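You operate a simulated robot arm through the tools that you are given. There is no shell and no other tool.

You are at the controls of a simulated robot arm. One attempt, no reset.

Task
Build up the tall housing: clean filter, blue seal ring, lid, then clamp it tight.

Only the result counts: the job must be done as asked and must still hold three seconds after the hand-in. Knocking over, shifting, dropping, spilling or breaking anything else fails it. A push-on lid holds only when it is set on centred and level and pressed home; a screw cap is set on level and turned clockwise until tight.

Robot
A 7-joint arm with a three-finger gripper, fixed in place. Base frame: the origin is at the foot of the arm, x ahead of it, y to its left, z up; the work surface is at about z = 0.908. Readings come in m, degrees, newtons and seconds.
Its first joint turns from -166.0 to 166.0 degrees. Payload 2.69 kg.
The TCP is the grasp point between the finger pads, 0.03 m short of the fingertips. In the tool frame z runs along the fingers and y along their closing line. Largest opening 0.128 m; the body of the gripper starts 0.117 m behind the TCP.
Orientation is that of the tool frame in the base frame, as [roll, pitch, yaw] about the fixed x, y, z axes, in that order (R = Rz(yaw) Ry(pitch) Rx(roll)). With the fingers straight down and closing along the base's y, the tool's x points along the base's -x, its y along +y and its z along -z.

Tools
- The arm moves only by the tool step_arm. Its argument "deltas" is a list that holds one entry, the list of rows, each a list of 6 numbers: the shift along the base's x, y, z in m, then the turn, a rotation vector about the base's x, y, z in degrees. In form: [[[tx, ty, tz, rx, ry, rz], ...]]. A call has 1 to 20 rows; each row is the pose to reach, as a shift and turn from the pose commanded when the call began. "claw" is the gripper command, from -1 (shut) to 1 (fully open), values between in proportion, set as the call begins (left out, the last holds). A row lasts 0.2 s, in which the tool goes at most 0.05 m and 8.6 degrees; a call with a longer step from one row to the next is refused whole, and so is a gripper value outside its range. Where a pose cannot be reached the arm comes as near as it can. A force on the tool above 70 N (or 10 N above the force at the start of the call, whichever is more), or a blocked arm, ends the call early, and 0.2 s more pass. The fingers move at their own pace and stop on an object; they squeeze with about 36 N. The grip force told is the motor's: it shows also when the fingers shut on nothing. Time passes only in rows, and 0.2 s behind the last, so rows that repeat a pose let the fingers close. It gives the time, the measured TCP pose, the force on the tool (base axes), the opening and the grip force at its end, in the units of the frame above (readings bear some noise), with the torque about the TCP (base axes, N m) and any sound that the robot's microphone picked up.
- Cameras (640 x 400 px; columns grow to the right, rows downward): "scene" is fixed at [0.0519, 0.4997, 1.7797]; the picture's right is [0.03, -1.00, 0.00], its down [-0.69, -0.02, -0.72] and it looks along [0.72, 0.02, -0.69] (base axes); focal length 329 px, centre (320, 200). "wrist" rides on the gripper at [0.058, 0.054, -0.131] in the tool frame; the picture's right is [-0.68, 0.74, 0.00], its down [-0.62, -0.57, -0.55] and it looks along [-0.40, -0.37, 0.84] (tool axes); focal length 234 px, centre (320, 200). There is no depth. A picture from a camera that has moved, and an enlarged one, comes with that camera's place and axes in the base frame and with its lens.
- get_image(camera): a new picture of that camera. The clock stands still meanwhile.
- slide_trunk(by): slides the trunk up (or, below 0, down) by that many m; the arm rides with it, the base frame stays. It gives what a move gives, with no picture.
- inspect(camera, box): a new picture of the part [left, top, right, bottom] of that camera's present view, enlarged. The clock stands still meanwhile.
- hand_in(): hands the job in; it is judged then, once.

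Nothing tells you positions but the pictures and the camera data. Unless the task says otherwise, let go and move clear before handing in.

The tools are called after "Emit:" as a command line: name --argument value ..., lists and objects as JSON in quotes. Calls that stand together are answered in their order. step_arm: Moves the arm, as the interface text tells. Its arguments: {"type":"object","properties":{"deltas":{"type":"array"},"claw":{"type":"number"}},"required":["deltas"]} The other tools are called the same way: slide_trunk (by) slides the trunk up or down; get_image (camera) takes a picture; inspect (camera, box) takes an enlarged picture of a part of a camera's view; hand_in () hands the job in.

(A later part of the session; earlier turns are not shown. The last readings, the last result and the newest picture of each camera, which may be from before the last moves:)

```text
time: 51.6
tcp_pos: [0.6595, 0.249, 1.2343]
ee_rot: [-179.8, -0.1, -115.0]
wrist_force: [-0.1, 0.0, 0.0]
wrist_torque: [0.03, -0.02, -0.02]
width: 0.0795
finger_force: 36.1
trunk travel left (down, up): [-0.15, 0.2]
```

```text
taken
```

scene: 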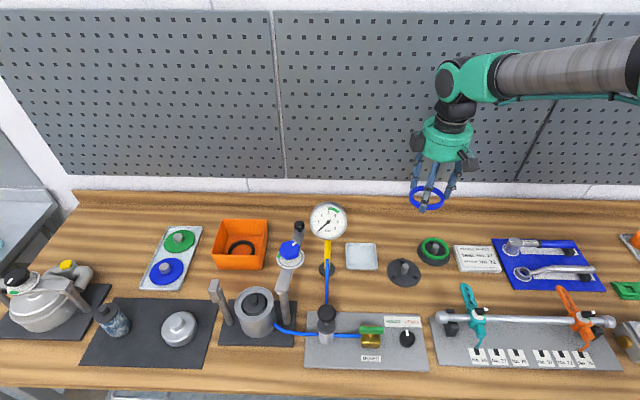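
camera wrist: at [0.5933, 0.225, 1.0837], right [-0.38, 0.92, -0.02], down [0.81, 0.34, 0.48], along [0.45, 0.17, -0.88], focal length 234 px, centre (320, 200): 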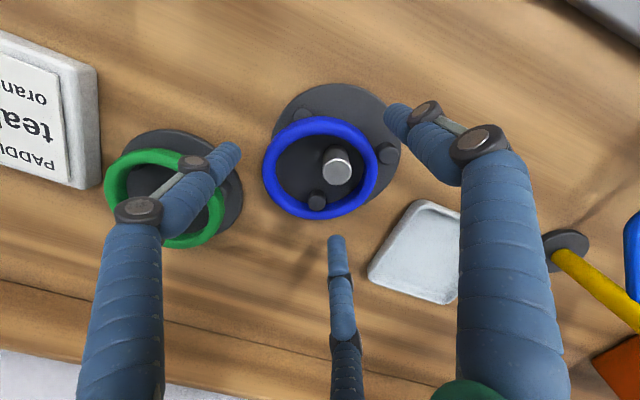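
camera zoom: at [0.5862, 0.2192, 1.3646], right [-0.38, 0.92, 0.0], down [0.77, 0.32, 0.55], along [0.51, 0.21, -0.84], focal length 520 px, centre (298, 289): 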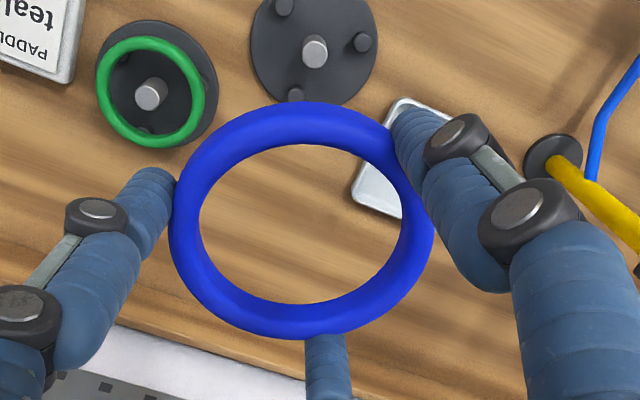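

The ring is held level, with its bottom about at fingertip height, and its stand is empty. The finger knuckles might foul the clamp arm or the left hook at the housing, so I'll look at the hand's shape before moving.

Emit:
inspect --camera "scene" --box '[390, 100, 490, 220]'

Emit:
inspect --camera "scene" --box '[200, 260, 310, 350]'

```text
3.33 times, centred on (440, 160) of scene
camera zoom: at [0.0519, 0.4997, 1.7797], right [0.03, -1.0, 0.0], down [-0.69, -0.02, -0.72], along [0.72, 0.02, -0.69], focal length 1097 px, centre (-80, 333)
```

zoom: 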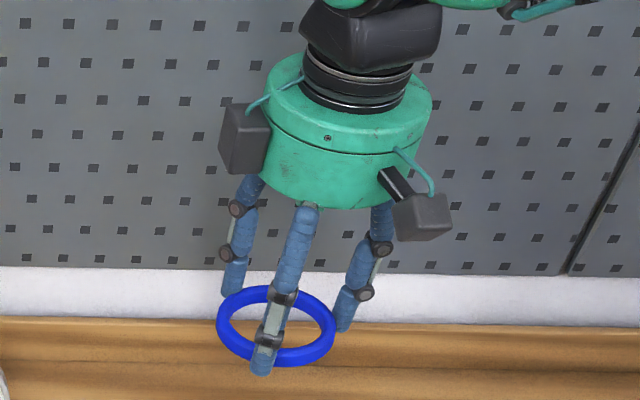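

```text
4.44 times, centred on (255, 305) of scene
camera zoom: at [0.0519, 0.4997, 1.7797], right [0.03, -1.0, 0.0], down [-0.69, -0.02, -0.72], along [0.72, 0.02, -0.69], focal length 1463 px, centre (609, -267)
```

zoom: 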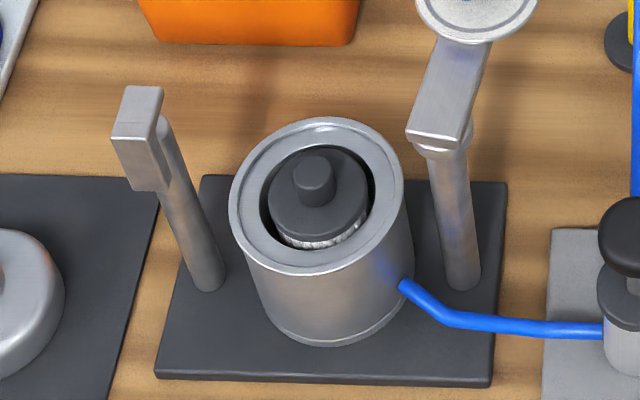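

The fingers are compact, with knuckles at about 0.07 m radius. At a tool yaw near −86° they clear both the clamp arm and the hook. I'll carry the ring high over to the housing and look before lowering.

Emit:
step_arm --deltas '[[[0, 0, 0.025, 0, 0, 0], [-0.015, 0.035, 0.03, 0, 0, 2.4], [-0.03, 0.07, 0.03, 0, 0, 4.8], [-0.046, 0.105, 0.03, 0, 0, 7.2], [-0.062, 0.14, 0.03, 0, 0, 9.6], [-0.078, 0.175, 0.03, 0, 0, 12], [-0.094, 0.21, 0.03, 0, 0, 14.4], [-0.11, 0.245, 0.03, 0, 0, 16.8], [-0.126, 0.28, 0.03, 0, 0, 19.2], [-0.141, 0.315, 0.03, 0, 0, 21.6], [-0.156, 0.35, 0.03, 0, 0, 24], [-0.171, 0.385, 0.03, 0, 0, 26.4], [-0.186, 0.41, 0.02, 0, 0, 29], [-0.191, 0.428, 0.01, 0, 0, 29], [-0.191, 0.428, 0, 0, 0, 29], [-0.191, 0.428, 0, 0, 0, 29]]]'

Emit:
get_image --camera "wrist"

Emit:
inspect --camera "wrist" --box '[230, 60, 420, 220]'

Emit:
inspect --camera "scene" --box '[190, 180, 310, 350]'

```text
time: 55.0
tcp_pos: [0.469, 0.6748, 1.2345]
ee_rot: [-179.7, -0.2, -86.0]
wrist_force: [0.5, -0.3, 0.0]
wrist_torque: [-0.01, 0.01, 0.01]
width: 0.0795
finger_force: 36.0
trunk travel left (down, up): [-0.15, 0.2]
```

```text
taken
camera wrist: at [0.4188, 0.6141, 1.3646], right [-0.78, 0.62, 0.0], down [0.52, 0.65, 0.55], along [0.34, 0.43, -0.84], focal length 234 px, centre (320, 200)
```

wrist: 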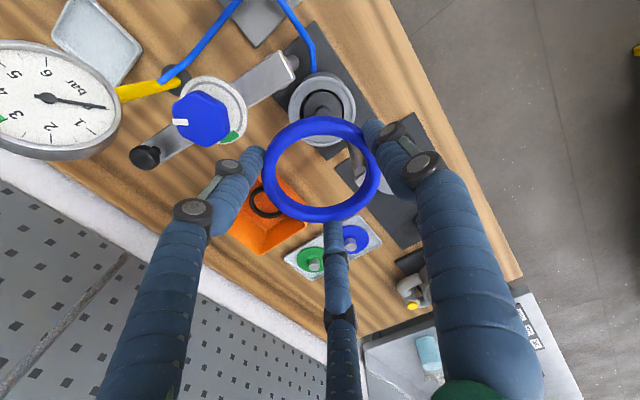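

```text
2.50 times, centred on (325, 140) of wrist
camera zoom: at [0.4188, 0.6141, 1.3646], right [-0.78, 0.62, 0.0], down [0.52, 0.65, 0.55], along [0.34, 0.43, -0.84], focal length 585 px, centre (308, 350)
```

zoom: 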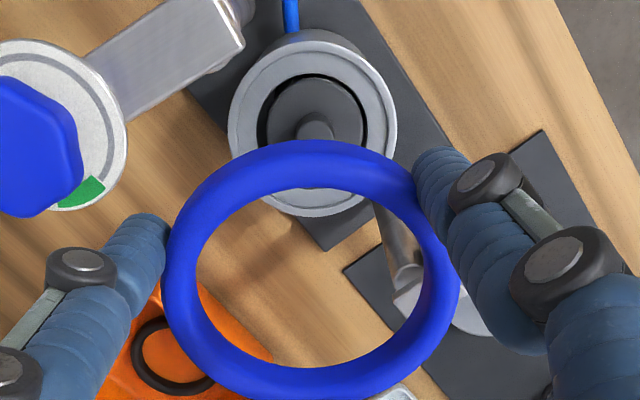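

```text
2.35 times, centred on (250, 265) of scene
camera zoom: at [0.0519, 0.4997, 1.7797], right [0.03, -1.0, 0.0], down [-0.69, -0.02, -0.72], along [0.72, 0.02, -0.69], focal length 774 px, centre (485, 47)
```

zoom: 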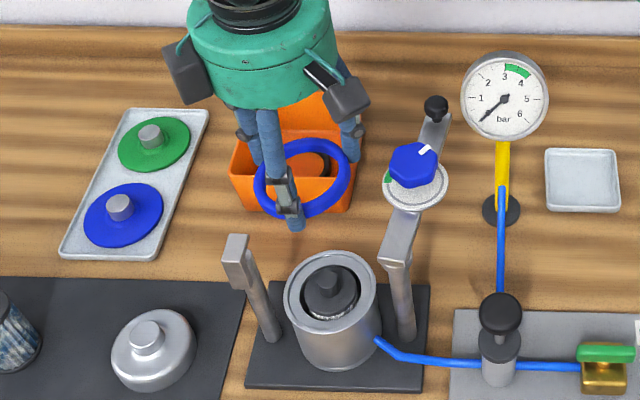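

Over the housing, the ring needs about +2.6 mm in y. I'll apply that and lower partway to check the clearances.

Emit:
step_arm --deltas '[[[-0.0005, 0.0026, -0.03, 0, 0, 0], [-0.0005, 0.0026, -0.06, 0, 0, 0], [-0.0005, 0.0026, -0.09, 0, 0, 0], [-0.0005, 0.0026, -0.12, 0, 0, 0], [-0.0005, 0.0026, -0.14, 0, 0, 0], [-0.0005, 0.0026, -0.14, 0, 0, 0]]]'

Emit:
inspect --camera "wrist" --box '[230, 60, 420, 220]'

Emit:
inspect --camera "scene" --box '[200, 230, 320, 340]'

```text
time: 56.4
tcp_pos: [0.4672, 0.6773, 1.0946]
ee_rot: [-179.9, -0.3, -86.1]
wrist_force: [0.9, -0.4, -1.1]
wrist_torque: [-0.03, 0.01, 0.0]
width: 0.0795
finger_force: 35.7
trunk travel left (down, up): [-0.15, 0.2]
```

```text
2.50 times, centred on (325, 140) of wrist
camera zoom: at [0.4168, 0.6173, 1.224], right [-0.78, 0.62, 0.0], down [0.52, 0.65, 0.55], along [0.34, 0.43, -0.84], focal length 585 px, centre (308, 350)
```

zoom: 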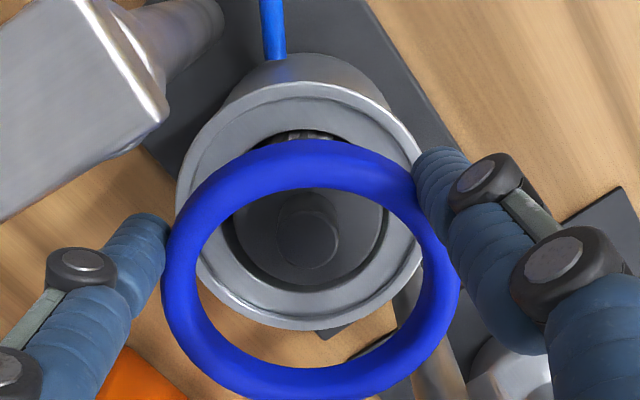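

```text
3.64 times, centred on (260, 285) of scene
camera zoom: at [0.0519, 0.4997, 1.7797], right [0.03, -1.0, 0.0], down [-0.69, -0.02, -0.72], along [0.72, 0.02, -0.69], focal length 1197 px, centre (538, -109)
```

zoom: 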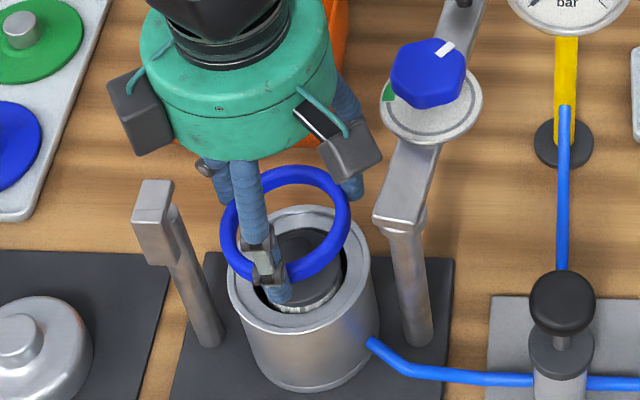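

Emit:
inspect --camera "wrist" --box '[275, 80, 365, 200]'

Emit:
inspect --camera "scene" --box '[245, 270, 305, 320]'

```text
3.33 times, centred on (320, 140) of wrist
camera zoom: at [0.4168, 0.6173, 1.224], right [-0.78, 0.62, 0.0], down [0.52, 0.65, 0.55], along [0.34, 0.43, -0.84], focal length 781 px, centre (320, 400)
```

zoom: 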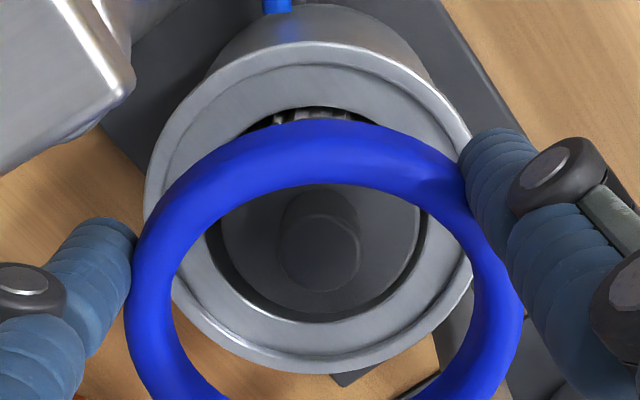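

```text
8.00 times, centred on (275, 295) of scene
camera zoom: at [0.0519, 0.4997, 1.7797], right [0.03, -1.0, 0.0], down [-0.69, -0.02, -0.72], along [0.72, 0.02, -0.69], focal length 2633 px, centre (680, -560)
```

zoom: 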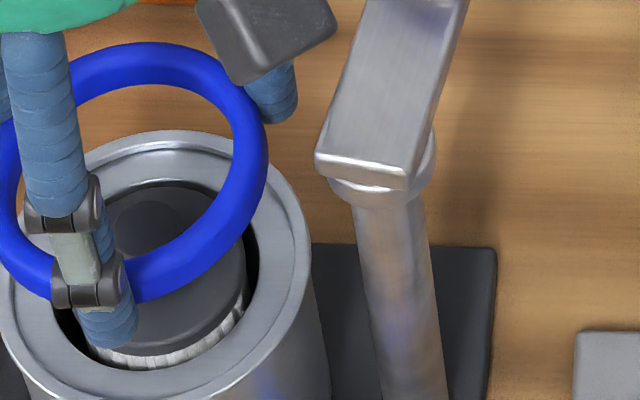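

Relative to the rim, the ring sits about 4 mm off sideways. I'll correct that and lower a bit further to verify.

Emit:
step_arm --deltas '[[[0.003, -0.0024, -0.01, 0, 0, 0], [0.003, -0.0024, -0.025, 0, 0, 0], [0.003, -0.0024, -0.025, 0, 0, 0]]]'

Emit:
inspect --camera "wrist" --box '[250, 90, 390, 220]'

Emit:
inspect --camera "scene" --box '[215, 250, 305, 330]'

```text
time: 57.2
tcp_pos: [0.4708, 0.6777, 1.0679]
ee_rot: [-179.7, -0.2, -86.1]
wrist_force: [0.3, 0.0, -1.0]
wrist_torque: [-0.03, -0.01, 0.02]
width: 0.0793
finger_force: 36.2
trunk travel left (down, up): [-0.15, 0.2]
```

```text
3.08 times, centred on (320, 155) of wrist
camera zoom: at [0.4205, 0.6156, 1.1982], right [-0.78, 0.62, 0.0], down [0.52, 0.65, 0.55], along [0.34, 0.43, -0.84], focal length 720 px, centre (320, 338)
```

zoom: 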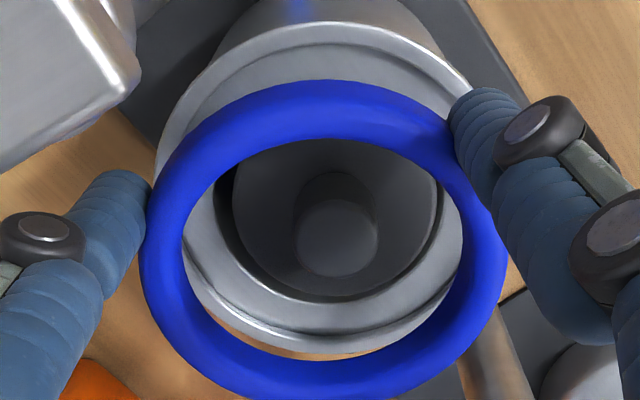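

```text
5.00 times, centred on (260, 290) of scene
camera zoom: at [0.0519, 0.4997, 1.7797], right [0.03, -1.0, 0.0], down [-0.69, -0.02, -0.72], along [0.72, 0.02, -0.69], focal length 1645 px, centre (620, -250)
```

zoom: 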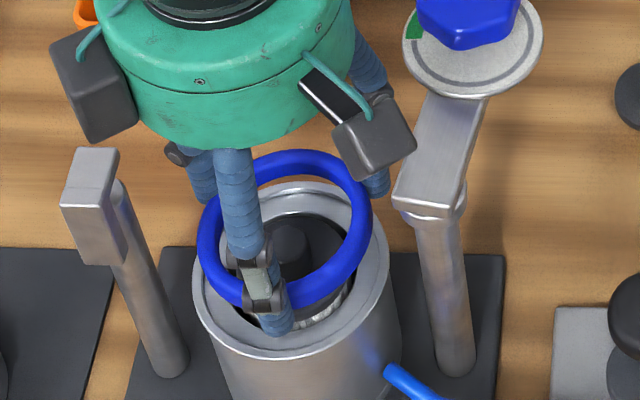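

The ring and rim are now aligned to about 1 mm. I'll lower until the ring is just above the seat.

Emit:
step_arm --deltas '[[[0, 0, -0.008, 0, 0, 0], [0, 0, -0.014, 0, 0, 0], [0, 0, -0.019, 0, 0, 0], [0, 0, -0.022, 0, 0, 0], [0, 0, -0.022, 0, 0, 0]]]'

Emit:
inspect --camera "wrist" --box '[250, 90, 390, 220]'

Emit:
inspect --camera "scene" --box '[215, 260, 305, 330]'

```text
time: 58.4
tcp_pos: [0.471, 0.6772, 1.0474]
ee_rot: [-179.8, -0.2, -85.9]
wrist_force: [0.0, 0.9, 0.6]
wrist_torque: [0.01, 0.02, 0.0]
width: 0.0791
finger_force: 36.0
trunk travel left (down, up): [-0.15, 0.2]
```

```text
3.08 times, centred on (320, 155) of wrist
camera zoom: at [0.4211, 0.6156, 1.1772], right [-0.78, 0.62, 0.0], down [0.52, 0.65, 0.55], along [0.34, 0.43, -0.84], focal length 720 px, centre (320, 338)
```

zoom: 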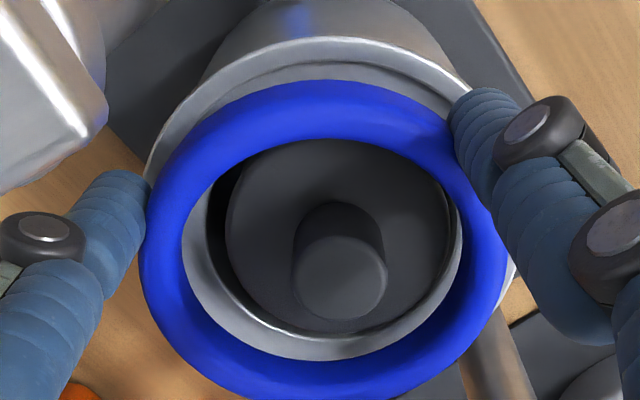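

```text
5.71 times, centred on (260, 295) of scene
camera zoom: at [0.0519, 0.4997, 1.7797], right [0.03, -1.0, 0.0], down [-0.69, -0.02, -0.72], along [0.72, 0.02, -0.69], focal length 1880 px, centre (663, -343)
```

zoom: 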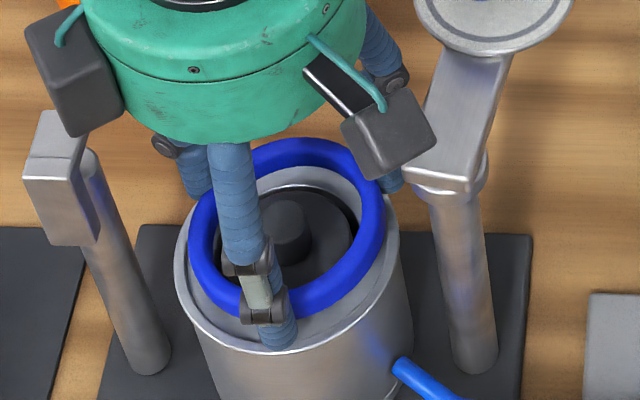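

The ring looks level in both views. I'll nudge it about 1.5 mm and creep down onto the seat.

Emit:
step_arm --deltas '[[[-0.0013, 0.0008, 0, 0, 0, 0], [-0.0013, 0.0008, -0.0015, 0, 0, 0], [-0.0013, 0.0008, -0.003, 0, 0, 0], [-0.0013, 0.0008, -0.003, 0, 0, 0]]]'

Emit:
inspect --camera "wrist" --box '[250, 90, 390, 220]'

Emit:
inspect --camera "scene" --box '[230, 270, 300, 325]'

```text
time: 59.4
tcp_pos: [0.4704, 0.6763, 1.0441]
ee_rot: [-179.8, -0.1, -85.9]
wrist_force: [0.3, 0.1, -0.9]
wrist_torque: [-0.03, 0.01, 0.04]
width: 0.0793
finger_force: 36.6
trunk travel left (down, up): [-0.15, 0.2]
```

```text
3.08 times, centred on (320, 155) of wrist
camera zoom: at [0.4199, 0.6156, 1.174], right [-0.78, 0.62, 0.0], down [0.52, 0.65, 0.55], along [0.34, 0.43, -0.84], focal length 720 px, centre (320, 338)
```

zoom: 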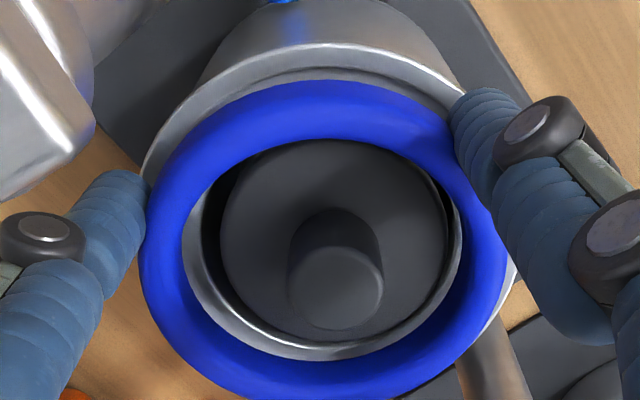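

```text
7.27 times, centred on (265, 298) of scene
camera zoom: at [0.0519, 0.4997, 1.7797], right [0.03, -1.0, 0.0], down [-0.69, -0.02, -0.72], along [0.72, 0.02, -0.69], focal length 2393 px, centre (720, -509)
```

zoom: 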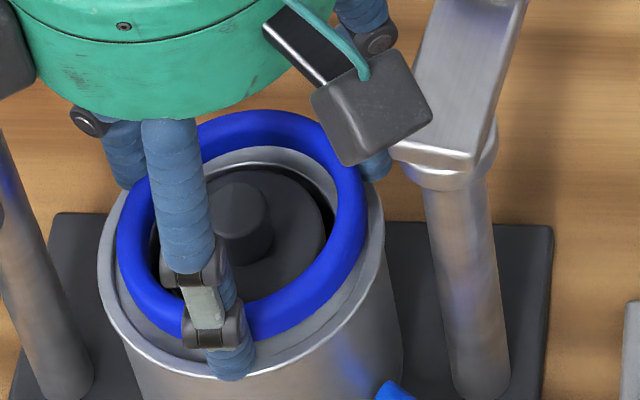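

Emit:
step_arm --deltas '[[[-0.0008, 0.0012, 0, 0, 0, 0], [-0.0008, 0.0012, -0.001, 0, 0, 0], [-0.0008, 0.0012, -0.002, 0, 0, 0], [-0.0008, 0.0012, -0.002, 0, 0, 0]]]'

Emit:
inspect --camera "wrist" --box '[250, 90, 390, 220]'

Emit:
inspect --camera "scene" --box '[230, 270, 300, 325]'

```text
time: 60.4
tcp_pos: [0.4691, 0.6782, 1.0428]
ee_rot: [-179.8, -0.1, -86.0]
wrist_force: [0.1, -0.1, 0.0]
wrist_torque: [-0.02, 0.01, 0.02]
width: 0.0793
finger_force: 36.4
trunk travel left (down, up): [-0.15, 0.2]
```

```text
3.08 times, centred on (320, 155) of wrist
camera zoom: at [0.4191, 0.617, 1.1719], right [-0.78, 0.62, 0.0], down [0.52, 0.65, 0.55], along [0.34, 0.43, -0.84], focal length 720 px, centre (320, 338)
```

zoom: 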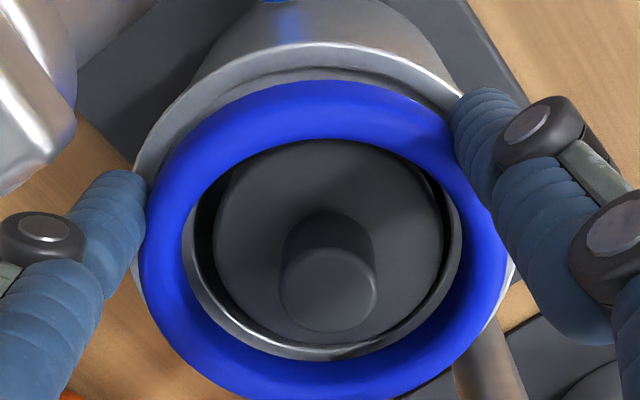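

```text
7.27 times, centred on (265, 298) of scene
camera zoom: at [0.0519, 0.4997, 1.7797], right [0.03, -1.0, 0.0], down [-0.69, -0.02, -0.72], along [0.72, 0.02, -0.69], focal length 2393 px, centre (720, -509)
```

zoom: 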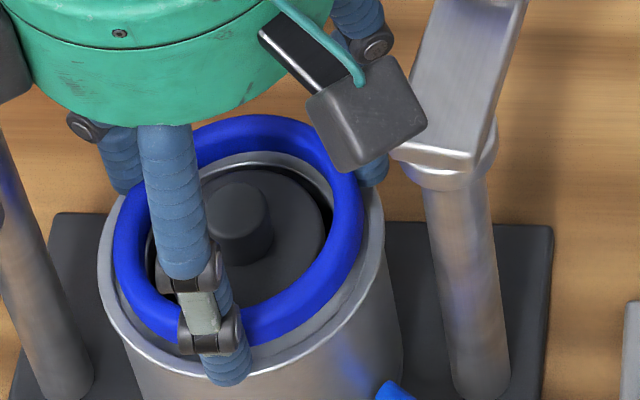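

Emit:
step_arm --deltas '[[[0, 0, -0.001, 0, 0, 0], [0, 0, -0.002, 0, 0, 0], [0, 0, -0.002, 0, 0, 0]]]'

```text
time: 61.2
tcp_pos: [0.4698, 0.6783, 1.0416]
ee_rot: [-179.9, -0.1, -86.0]
wrist_force: [-1.1, -1.0, 0.4]
wrist_torque: [-0.01, -0.02, -0.01]
width: 0.0796
finger_force: 36.1
trunk travel left (down, up): [-0.15, 0.2]
```

Emit:
step_arm --deltas '[[[0, 0, -0.001, 0, 0, 0], [0, 0, -0.002, 0, 0, 0], [0, 0, -0.002, 0, 0, 0]]]'

Emit:
inspect --camera "scene" --box '[230, 270, 300, 325]'

Emit:
inspect --camera "wrist" --box '[250, 90, 390, 220]'

```text
time: 62.0
tcp_pos: [0.4686, 0.6782, 1.0392]
ee_rot: [-179.9, -0.1, -86.0]
wrist_force: [0.3, -0.9, -0.5]
wrist_torque: [0.01, -0.02, -0.01]
width: 0.0795
finger_force: 35.8
trunk travel left (down, up): [-0.15, 0.2]
```

```text
7.27 times, centred on (265, 298) of scene
camera zoom: at [0.0519, 0.4997, 1.7797], right [0.03, -1.0, 0.0], down [-0.69, -0.02, -0.72], along [0.72, 0.02, -0.69], focal length 2393 px, centre (720, -509)
```

zoom: 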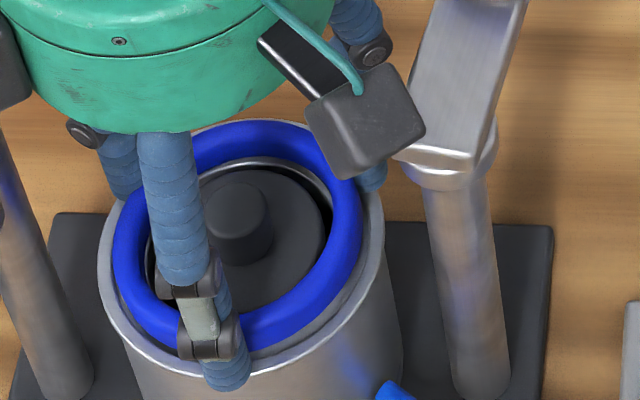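

```text
3.08 times, centred on (320, 155) of wrist
camera zoom: at [0.419, 0.6178, 1.1682], right [-0.78, 0.62, 0.0], down [0.52, 0.65, 0.55], along [0.34, 0.43, -0.84], focal length 720 px, centre (320, 338)
```

zoom: 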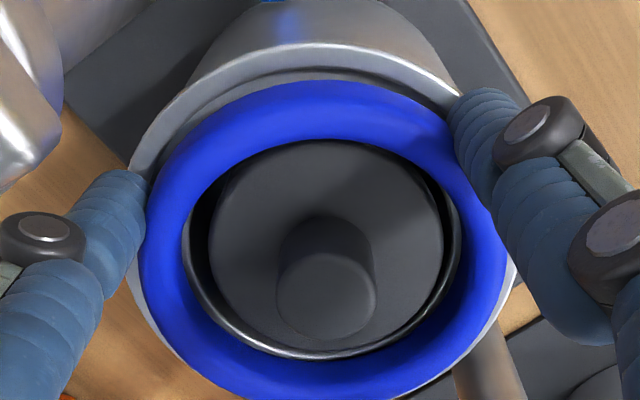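

Emit:
step_arm --deltas '[[[0, 0, -0.001, 0, 0, 0], [0, 0, -0.002, 0, 0, 0], [0, 0, -0.002, 0, 0, 0]]]'

```text
time: 62.8
tcp_pos: [0.4691, 0.6786, 1.0376]
ee_rot: [-179.7, 0.1, -86.0]
wrist_force: [-2.4, 0.5, 8.2]
wrist_torque: [0.34, 0.08, 0.11]
width: 0.0793
finger_force: 36.0
trunk travel left (down, up): [-0.15, 0.2]
```

There's light contact: 8 N, on the +y side. I'll look before going further.

Emit:
inspect --camera "scene" --box '[230, 270, 300, 325]'

Emit:
inspect --camera "wrist" --box '[260, 90, 380, 220]'

Emit:
inspect --camera "wrist" --box '[270, 180, 390, 260]'

```text
7.27 times, centred on (265, 298) of scene
camera zoom: at [0.0519, 0.4997, 1.7797], right [0.03, -1.0, 0.0], down [-0.69, -0.02, -0.72], along [0.72, 0.02, -0.69], focal length 2393 px, centre (720, -509)
```

zoom: 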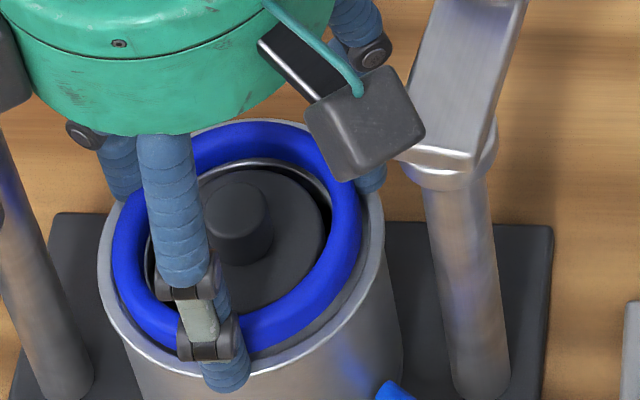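

```text
3.08 times, centred on (320, 155) of wrist
camera zoom: at [0.4189, 0.6179, 1.167], right [-0.78, 0.62, 0.0], down [0.52, 0.65, 0.55], along [0.35, 0.43, -0.83], focal length 720 px, centre (320, 338)
```

zoom: 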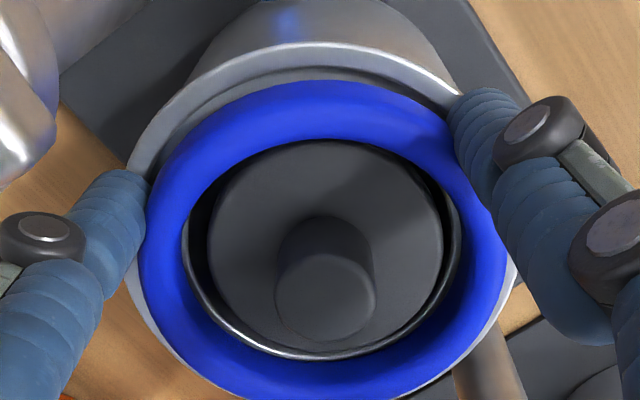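

```text
5.00 times, centred on (330, 220) of wrist
camera zoom: at [0.4189, 0.6179, 1.167], right [-0.78, 0.62, 0.0], down [0.52, 0.65, 0.55], along [0.35, 0.43, -0.83], focal length 1171 px, centre (270, 100)
```

zoom: 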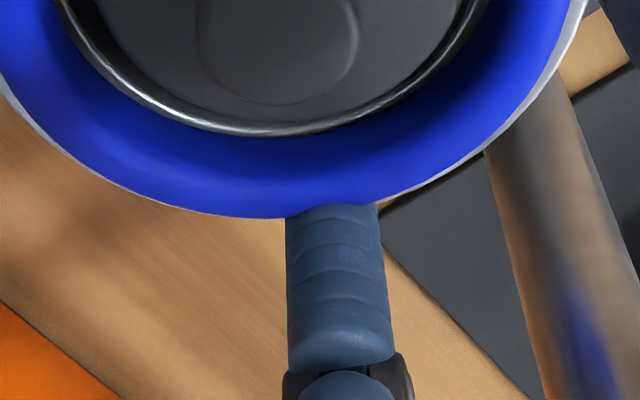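

The ring and rim look concentric in both views. I'll release by opening the fingers only slightly, so the ring settles in its seat.

Emit:
step_arm --deltas '[[[0, 0, 0, 0, 0, 0], [0, 0, 0, 0, 0, 0], [0, 0, 0, 0, 0, 0]]]' --claw 0.38

Emit:
inspect --camera "wrist" --box '[260, 90, 380, 220]'

Emit:
inspect --camera "scene" --box '[230, 270, 300, 325]'

```text
time: 63.6
tcp_pos: [0.4685, 0.6779, 1.0363]
ee_rot: [-179.8, 0.0, -86.0]
wrist_force: [0.4, -0.3, 0.6]
wrist_torque: [0.0, 0.0, -0.02]
width: 0.0882
finger_force: 0.1
trunk travel left (down, up): [-0.15, 0.2]
```

```text
3.08 times, centred on (320, 155) of wrist
camera zoom: at [0.4191, 0.6179, 1.1661], right [-0.78, 0.62, 0.0], down [0.52, 0.65, 0.55], along [0.34, 0.43, -0.84], focal length 720 px, centre (320, 338)
```

zoom: 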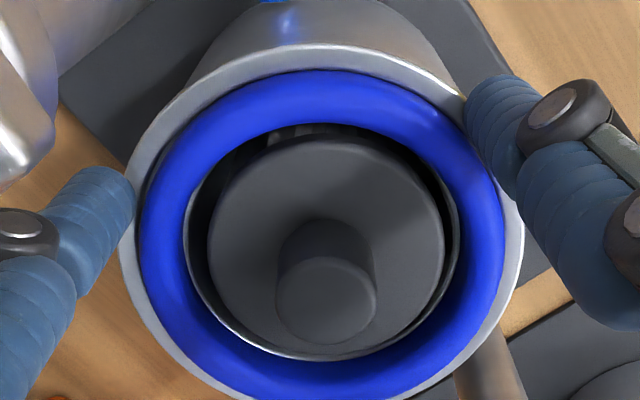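

```text
7.27 times, centred on (265, 298) of scene
camera zoom: at [0.0519, 0.4997, 1.7797], right [0.03, -1.0, 0.0], down [-0.69, -0.02, -0.72], along [0.72, 0.02, -0.69], focal length 2393 px, centre (720, -509)
```

zoom: 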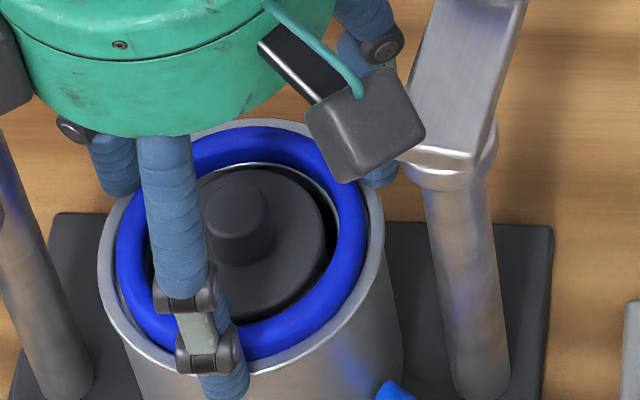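

The ring has dropped concentrically inside the lip. I'll raise straight up and confirm.

Emit:
step_arm --deltas '[[[0, 0, 0.005, 0, 0, 0], [0, 0, 0.015, 0, 0, 0], [0, 0, 0.035, 0, 0, 0], [0, 0, 0.07, 0, 0, 0], [0, 0, 0.11, 0, 0, 0], [0, 0, 0.15, 0, 0, 0], [0, 0, 0.18, 0, 0, 0], [0, 0, 0.18, 0, 0, 0]]]'

Emit:
get_image --camera "wrist"

Emit:
inspect --camera "wrist" --box '[270, 60, 370, 150]'

Emit:
inspect --camera "scene" --box '[220, 265, 300, 335]'

```text
time: 65.4
tcp_pos: [0.4689, 0.6786, 1.216]
ee_rot: [-179.7, -0.1, -86.0]
wrist_force: [0.4, -0.7, 0.3]
wrist_torque: [0.02, -0.02, -0.02]
width: 0.0884
finger_force: 0.1
trunk travel left (down, up): [-0.15, 0.2]
```

```text
taken
camera wrist: at [0.419, 0.617, 1.3466], right [-0.78, 0.62, 0.0], down [0.52, 0.65, 0.55], along [0.34, 0.43, -0.84], focal length 234 px, centre (320, 200)
```

wrist: 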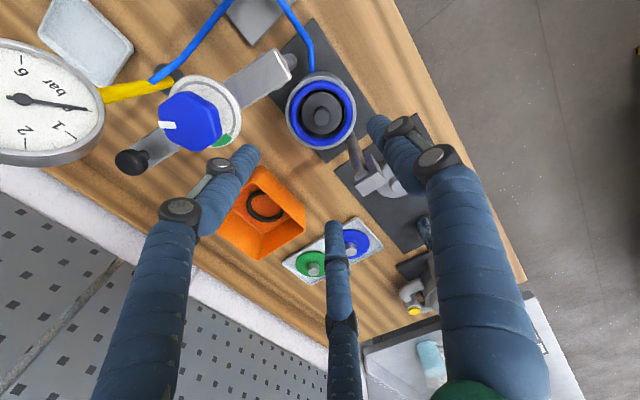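

```text
4.44 times, centred on (320, 105) of wrist
camera zoom: at [0.419, 0.617, 1.3466], right [-0.78, 0.62, 0.0], down [0.52, 0.65, 0.55], along [0.34, 0.43, -0.84], focal length 1041 px, centre (320, 622)
```

zoom: 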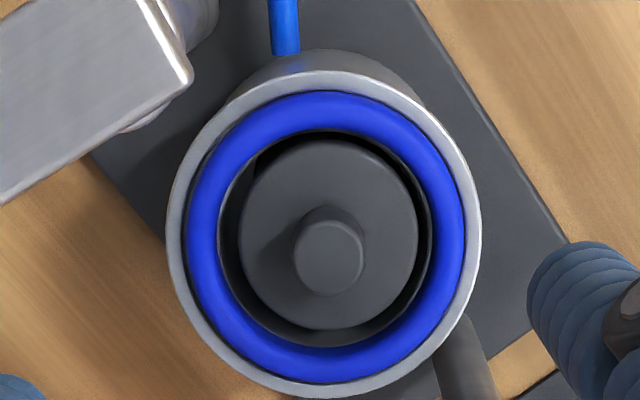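

```text
5.71 times, centred on (260, 300) of scene
camera zoom: at [0.0519, 0.4997, 1.7797], right [0.03, -1.0, 0.0], down [-0.69, -0.02, -0.72], along [0.72, 0.02, -0.69], focal length 1880 px, centre (663, -371)
```

zoom: 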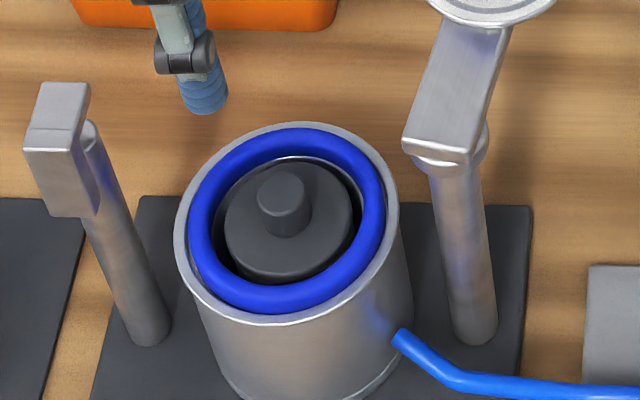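

The ring is seated neatly inside the lip all round. Next is the lid, whose knob works out to about (0.4385, 0.8865, z 0.956), at the edge of reach. I'll move above it and look.

Emit:
step_arm --deltas '[[[0, 0, 0.02, 0, 0, 0], [-0.004, 0.03, 0.02, 0, 0, 0], [-0.009, 0.065, 0.02, 0, 0, 0], [-0.014, 0.1, 0.02, 0, 0, 0], [-0.02, 0.135, 0.02, 0, 0, 0], [-0.025, 0.17, 0.02, 0, 0, 0], [-0.03, 0.207, 0, 0, 0, 0], [-0.03, 0.207, -0.03, 0, 0, 0], [-0.03, 0.207, -0.05, 0, 0, 0], [-0.03, 0.207, -0.05, 0, 0, 0]]]' --claw 0.0

Emit:
get_image --camera "wrist"

Emit:
get_image --camera "scene"

```text
time: 67.6
tcp_pos: [0.4405, 0.8874, 1.1656]
ee_rot: [-179.8, -0.2, -86.0]
wrist_force: [0.9, 0.5, -0.3]
wrist_torque: [-0.01, 0.04, -0.02]
width: 0.0642
finger_force: 0.1
trunk travel left (down, up): [-0.15, 0.2]
```

```text
taken
camera wrist: at [0.3911, 0.8256, 1.2953], right [-0.78, 0.62, 0.0], down [0.52, 0.65, 0.55], along [0.34, 0.43, -0.84], focal length 234 px, centre (320, 200)
```

wrist: 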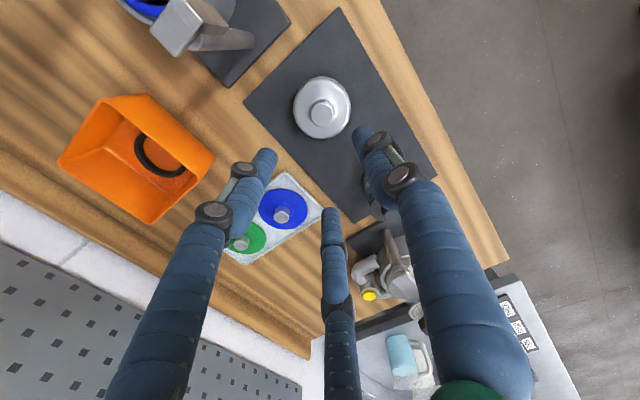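

```text
taken
```

scene: 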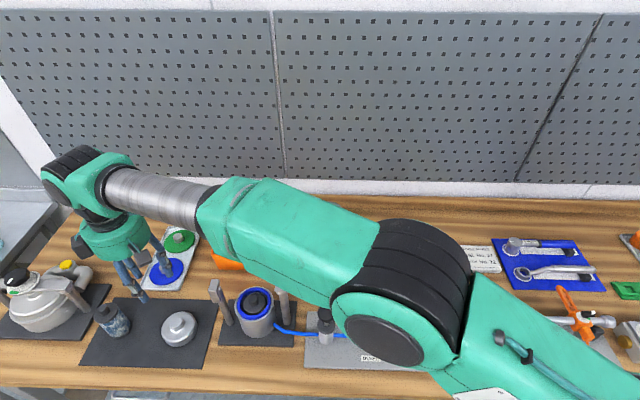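

The arm reached it at this height. I'll zoom in on the lid.

Emit:
inspect --camera "wrist" --box '[270, 60, 380, 150]'

Emit:
inspect --camera "scene" --box '[80, 280, 240, 370]'

```text
4.44 times, centred on (325, 105) of wrist
camera zoom: at [0.3911, 0.8256, 1.2953], right [-0.78, 0.62, 0.0], down [0.52, 0.65, 0.55], along [0.34, 0.43, -0.84], focal length 1041 px, centre (298, 622)
```

zoom: 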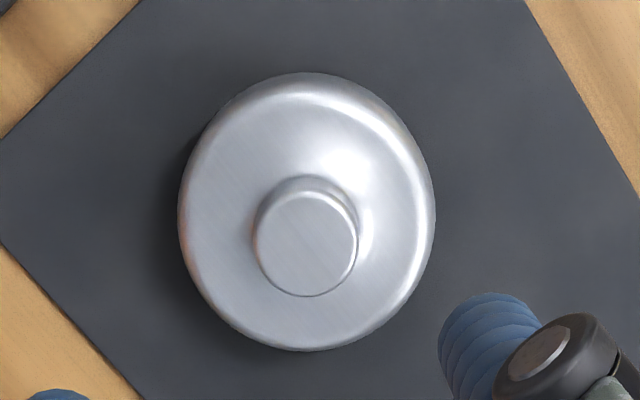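

```text
4.00 times, centred on (160, 325) of scene
camera zoom: at [0.0519, 0.4997, 1.7797], right [0.03, -1.0, 0.0], down [-0.69, -0.02, -0.72], along [0.72, 0.02, -0.69], focal length 1316 px, centre (960, -300)
```

zoom: 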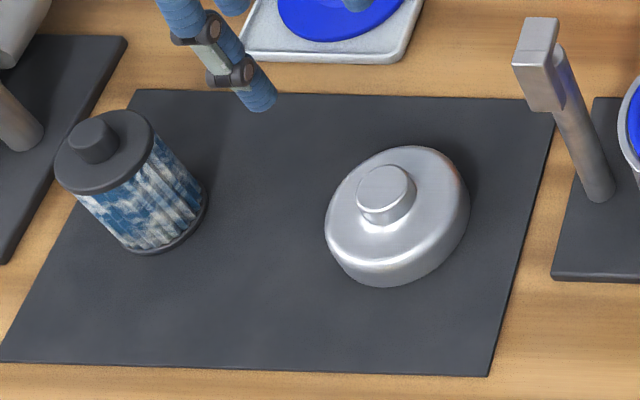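

The lid knob is at about (0.439, 0.890), top z 0.953, radius 0.016. I'll lower toward it in stages, watching whether the arm really reaches the pose.

Emit:
step_arm --deltas '[[[-0.0012, 0.0025, -0.03, 0, 0, 0], [-0.0012, 0.0025, -0.06, 0, 0, 0], [-0.0012, 0.0025, -0.09, 0, 0, 0], [-0.0012, 0.0025, -0.12, 0, 0, 0], [-0.0012, 0.0025, -0.14, 0, 0, 0], [-0.0012, 0.0025, -0.14, 0, 0, 0]]]'

Emit:
get_image --camera "scene"

Emit:
inspect --camera "wrist" --box '[250, 80, 390, 200]'

```text
time: 69.0
tcp_pos: [0.4383, 0.8888, 1.026]
ee_rot: [-179.7, -0.1, -86.1]
wrist_force: [0.2, -0.3, -0.6]
wrist_torque: [-0.02, 0.0, -0.05]
width: 0.0643
finger_force: 0.0
trunk travel left (down, up): [-0.15, 0.2]
```

```text
taken
```

scene: 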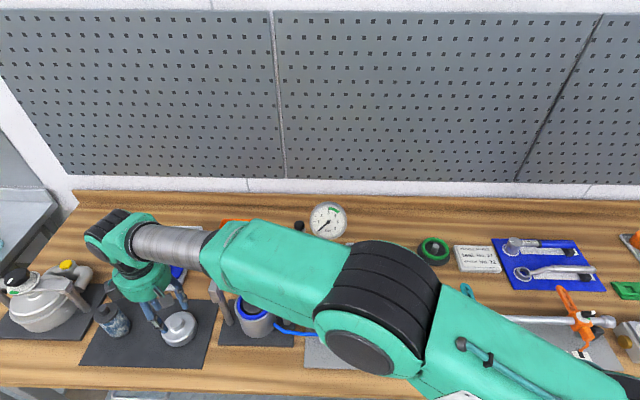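

```text
3.33 times, centred on (320, 140) of wrist
camera zoom: at [0.3877, 0.8282, 1.1554], right [-0.78, 0.62, 0.0], down [0.52, 0.65, 0.55], along [0.34, 0.43, -0.84], focal length 781 px, centre (320, 400)
```

zoom: 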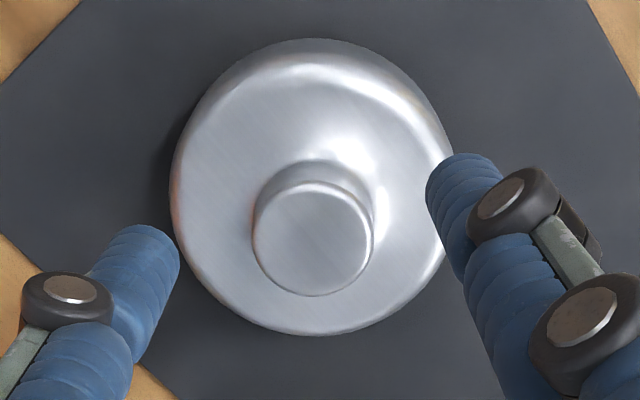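

The arm reaches the pose well and the forearm is clear of the clamp. I'll re-centre slightly and go down around the knob.

Emit:
step_arm --deltas '[[[0.0024, -0.0011, -0.02, 0, 0, 0], [0.0024, -0.0011, -0.04, 0, 0, 0], [0.0024, -0.0011, -0.052, 0, 0, 0], [0.0024, -0.0011, -0.052, 0, 0, 0]]]'

Emit:
inspect --camera "wrist" --box '[250, 100, 390, 220]'

Emit:
inspect --camera "scene" --box '[120, 280, 240, 360]'

```text
time: 70.0
tcp_pos: [0.4404, 0.8861, 0.9746]
ee_rot: [-179.9, -0.1, -86.1]
wrist_force: [-0.1, -0.9, -0.2]
wrist_torque: [-0.01, 0.01, 0.01]
width: 0.0642
finger_force: 0.0
trunk travel left (down, up): [-0.15, 0.2]
```

```text
3.33 times, centred on (320, 160) of wrist
camera zoom: at [0.39, 0.8259, 1.1042], right [-0.78, 0.62, 0.0], down [0.52, 0.65, 0.55], along [0.34, 0.43, -0.84], focal length 781 px, centre (320, 333)
```

zoom: 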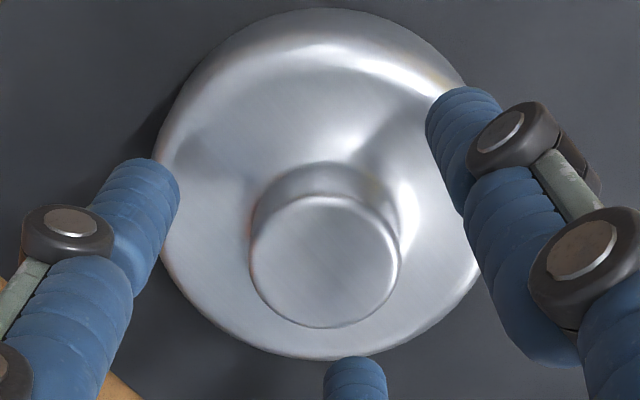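

```text
5.00 times, centred on (180, 320) of scene
camera zoom: at [0.0519, 0.4997, 1.7797], right [0.03, -1.0, 0.0], down [-0.69, -0.02, -0.72], along [0.72, 0.02, -0.69], focal length 1645 px, centre (1020, -400)
```

zoom: 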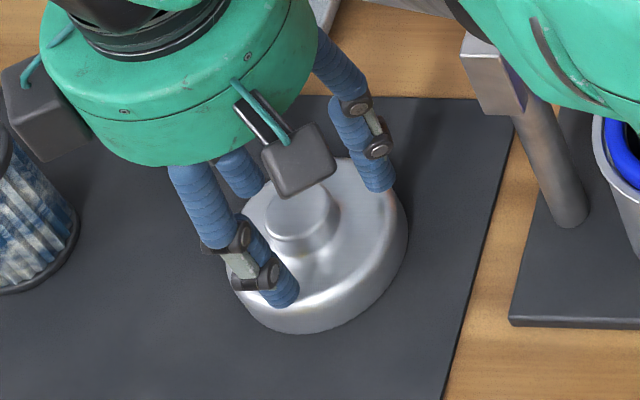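

The knob is only about 12 mm tall, so I want the fingertips as low as possible. I'll lower in tiny steps until they just touch the lid's shoulder.

Emit:
step_arm --deltas '[[[0, 0.0019, 0, 0, 0, 0], [0, 0.0019, -0.0015, 0, 0, 0], [0, 0.0019, -0.003, 0, 0, 0], [0, 0.0019, -0.003, 0, 0, 0]]]' --claw -0.25

Emit:
inspect --camera "wrist" --box '[250, 100, 390, 220]'

```text
time: 71.0
tcp_pos: [0.44, 0.8876, 0.9707]
ee_rot: [-179.8, -0.1, -86.0]
wrist_force: [-0.2, -0.3, -0.2]
wrist_torque: [-0.02, -0.01, 0.0]
width: 0.0479
finger_force: 0.2
trunk travel left (down, up): [-0.15, 0.2]
```

```text
3.33 times, centred on (320, 160) of wrist
camera zoom: at [0.3902, 0.8278, 1.1007], right [-0.78, 0.62, 0.0], down [0.52, 0.65, 0.55], along [0.34, 0.43, -0.84], focal length 781 px, centre (320, 333)
```

zoom: 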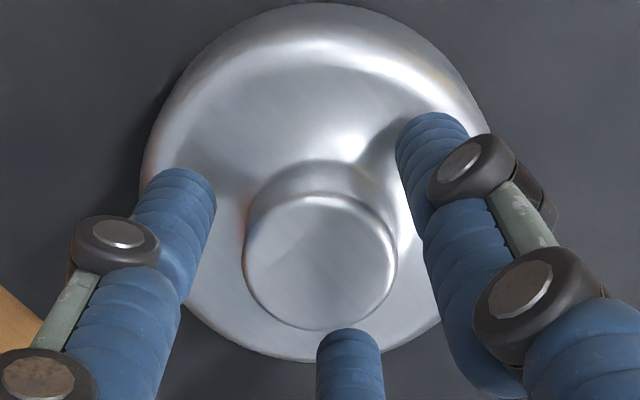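

Emit:
step_arm --deltas '[[[0, 0, -0.001, 0, 0, 0], [0, 0, -0.0025, 0, 0, 0], [0, 0, -0.0025, 0, 0, 0]]]'

Emit:
step_arm --deltas '[[[0, 0, -0.001, 0, 0, 0], [0, 0, -0.002, 0, 0, 0], [0, 0, -0.002, 0, 0, 0]]]'

```text
time: 71.8
tcp_pos: [0.4401, 0.8897, 0.9694]
ee_rot: [-179.9, 0.0, -86.0]
wrist_force: [0.7, -0.8, -1.0]
wrist_torque: [0.0, -0.03, 0.0]
width: 0.0482
finger_force: 0.0
trunk travel left (down, up): [-0.15, 0.2]
```

```text
time: 72.6
tcp_pos: [0.441, 0.8879, 0.9657]
ee_rot: [-179.9, 0.0, -86.0]
wrist_force: [-0.6, 0.5, -0.5]
wrist_torque: [0.01, 0.03, 0.01]
width: 0.048
finger_force: 0.2
trunk travel left (down, up): [-0.15, 0.2]
```

Emit:
step_arm --deltas '[[[0, 0, -0.001, 0, 0, 0], [0, 0, -0.002, 0, 0, 0], [0, 0, -0.002, 0, 0, 0]]]'

Emit:
inspect --camera "wrist" --box '[250, 100, 390, 220]'

Emit:
inspect --camera "scene" --box '[140, 290, 220, 350]'

```text
time: 73.4
tcp_pos: [0.4404, 0.8878, 0.9646]
ee_rot: [-179.8, -0.1, -86.0]
wrist_force: [0.0, -0.3, 0.9]
wrist_torque: [0.02, 0.02, 0.0]
width: 0.0483
finger_force: 0.0
trunk travel left (down, up): [-0.15, 0.2]
```

```text
3.33 times, centred on (320, 160) of wrist
camera zoom: at [0.3902, 0.8279, 1.0941], right [-0.78, 0.62, 0.0], down [0.52, 0.65, 0.55], along [0.34, 0.43, -0.84], focal length 781 px, centre (320, 333)
```

zoom: 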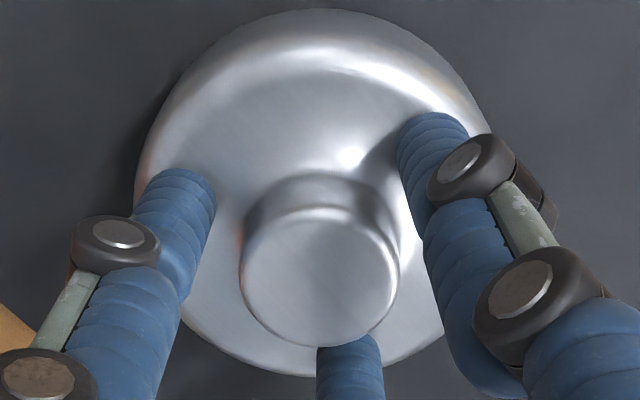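

```text
6.67 times, centred on (180, 320) of scene
camera zoom: at [0.0519, 0.4997, 1.7797], right [0.03, -1.0, 0.0], down [-0.69, -0.02, -0.72], along [0.72, 0.02, -0.69], focal length 2194 px, centre (1253, -600)
```

zoom: 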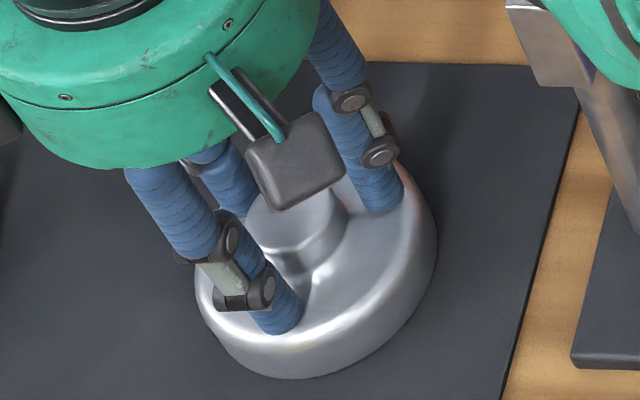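

The fingertips are now well below the knob top, with 18 mm of overlap. I'll close on the knob.

Emit:
step_arm --deltas '[[[0, 0, 0, 0, 0, 0], [0, 0, 0, 0, 0, 0], [0, 0, 0, 0, 0, 0]]]' --claw -1

Emit:
inspect --camera "wrist" --box '[250, 100, 390, 220]'

```text
time: 74.2
tcp_pos: [0.4398, 0.8891, 0.9647]
ee_rot: [-179.8, 0.0, -85.9]
wrist_force: [0.9, 2.1, -0.7]
wrist_torque: [0.11, -0.05, 0.0]
width: 0.033
finger_force: 36.1
trunk travel left (down, up): [-0.15, 0.2]
```

```text
3.33 times, centred on (320, 160) of wrist
camera zoom: at [0.3903, 0.828, 1.0941], right [-0.78, 0.62, 0.0], down [0.52, 0.65, 0.55], along [0.34, 0.43, -0.84], focal length 781 px, centre (320, 333)
```

zoom: 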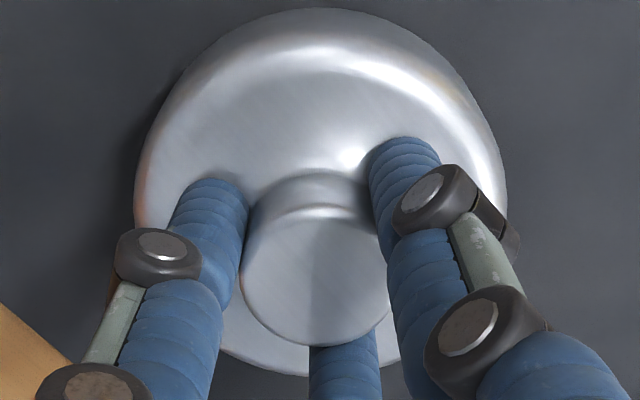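

The knob is gripped (width 0.033 m, 36 N). I'll lift gently and check the lid stays level.

Emit:
step_arm --deltas '[[[0, 0, 0.005, 0, 0, 0], [0, 0, 0.015, 0, 0, 0], [0, 0, 0.035, 0, 0, 0], [0, 0, 0.065, 0, 0, 0], [0, 0, 0.1, 0, 0, 0], [0, 0, 0.14, 0, 0, 0], [0, 0, 0.18, 0, 0, 0], [0, 0, 0.22, 0, 0, 0], [0, 0, 0.25, 0, 0, 0], [0, 0, 0.25, 0, 0, 0]]]'

Emit:
inspect --camera "wrist" --box '[240, 100, 400, 220]'

Emit:
get_image --camera "scene"

```text
time: 76.4
tcp_pos: [0.44, 0.8883, 1.2137]
ee_rot: [-179.9, -0.2, -86.0]
wrist_force: [-0.4, 0.4, -4.4]
wrist_torque: [0.04, 0.03, -0.02]
width: 0.0328
finger_force: 36.1
trunk travel left (down, up): [-0.15, 0.2]
```

```text
3.33 times, centred on (320, 160) of wrist
camera zoom: at [0.3895, 0.8282, 1.3439], right [-0.78, 0.62, 0.0], down [0.52, 0.66, 0.55], along [0.34, 0.43, -0.84], focal length 781 px, centre (320, 333)
```

zoom: 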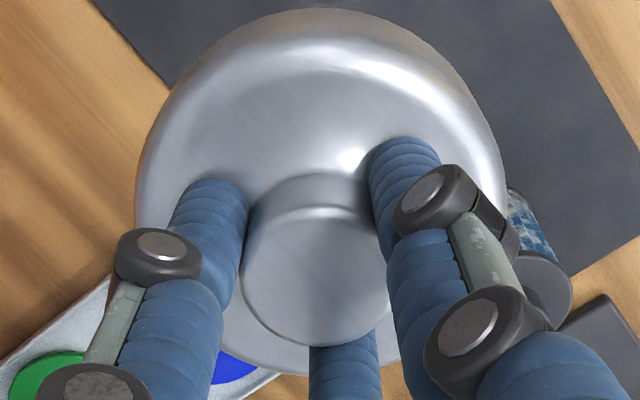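

```text
taken
```

scene: 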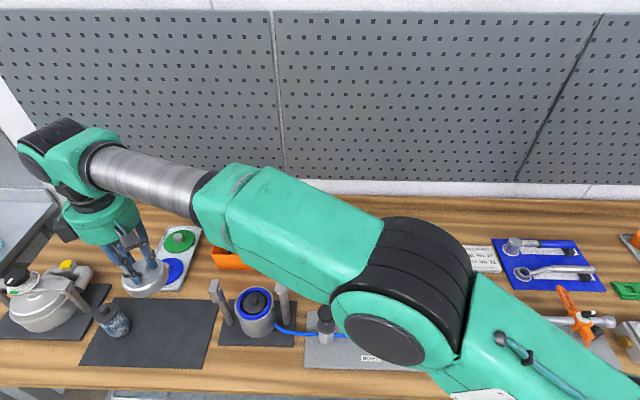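

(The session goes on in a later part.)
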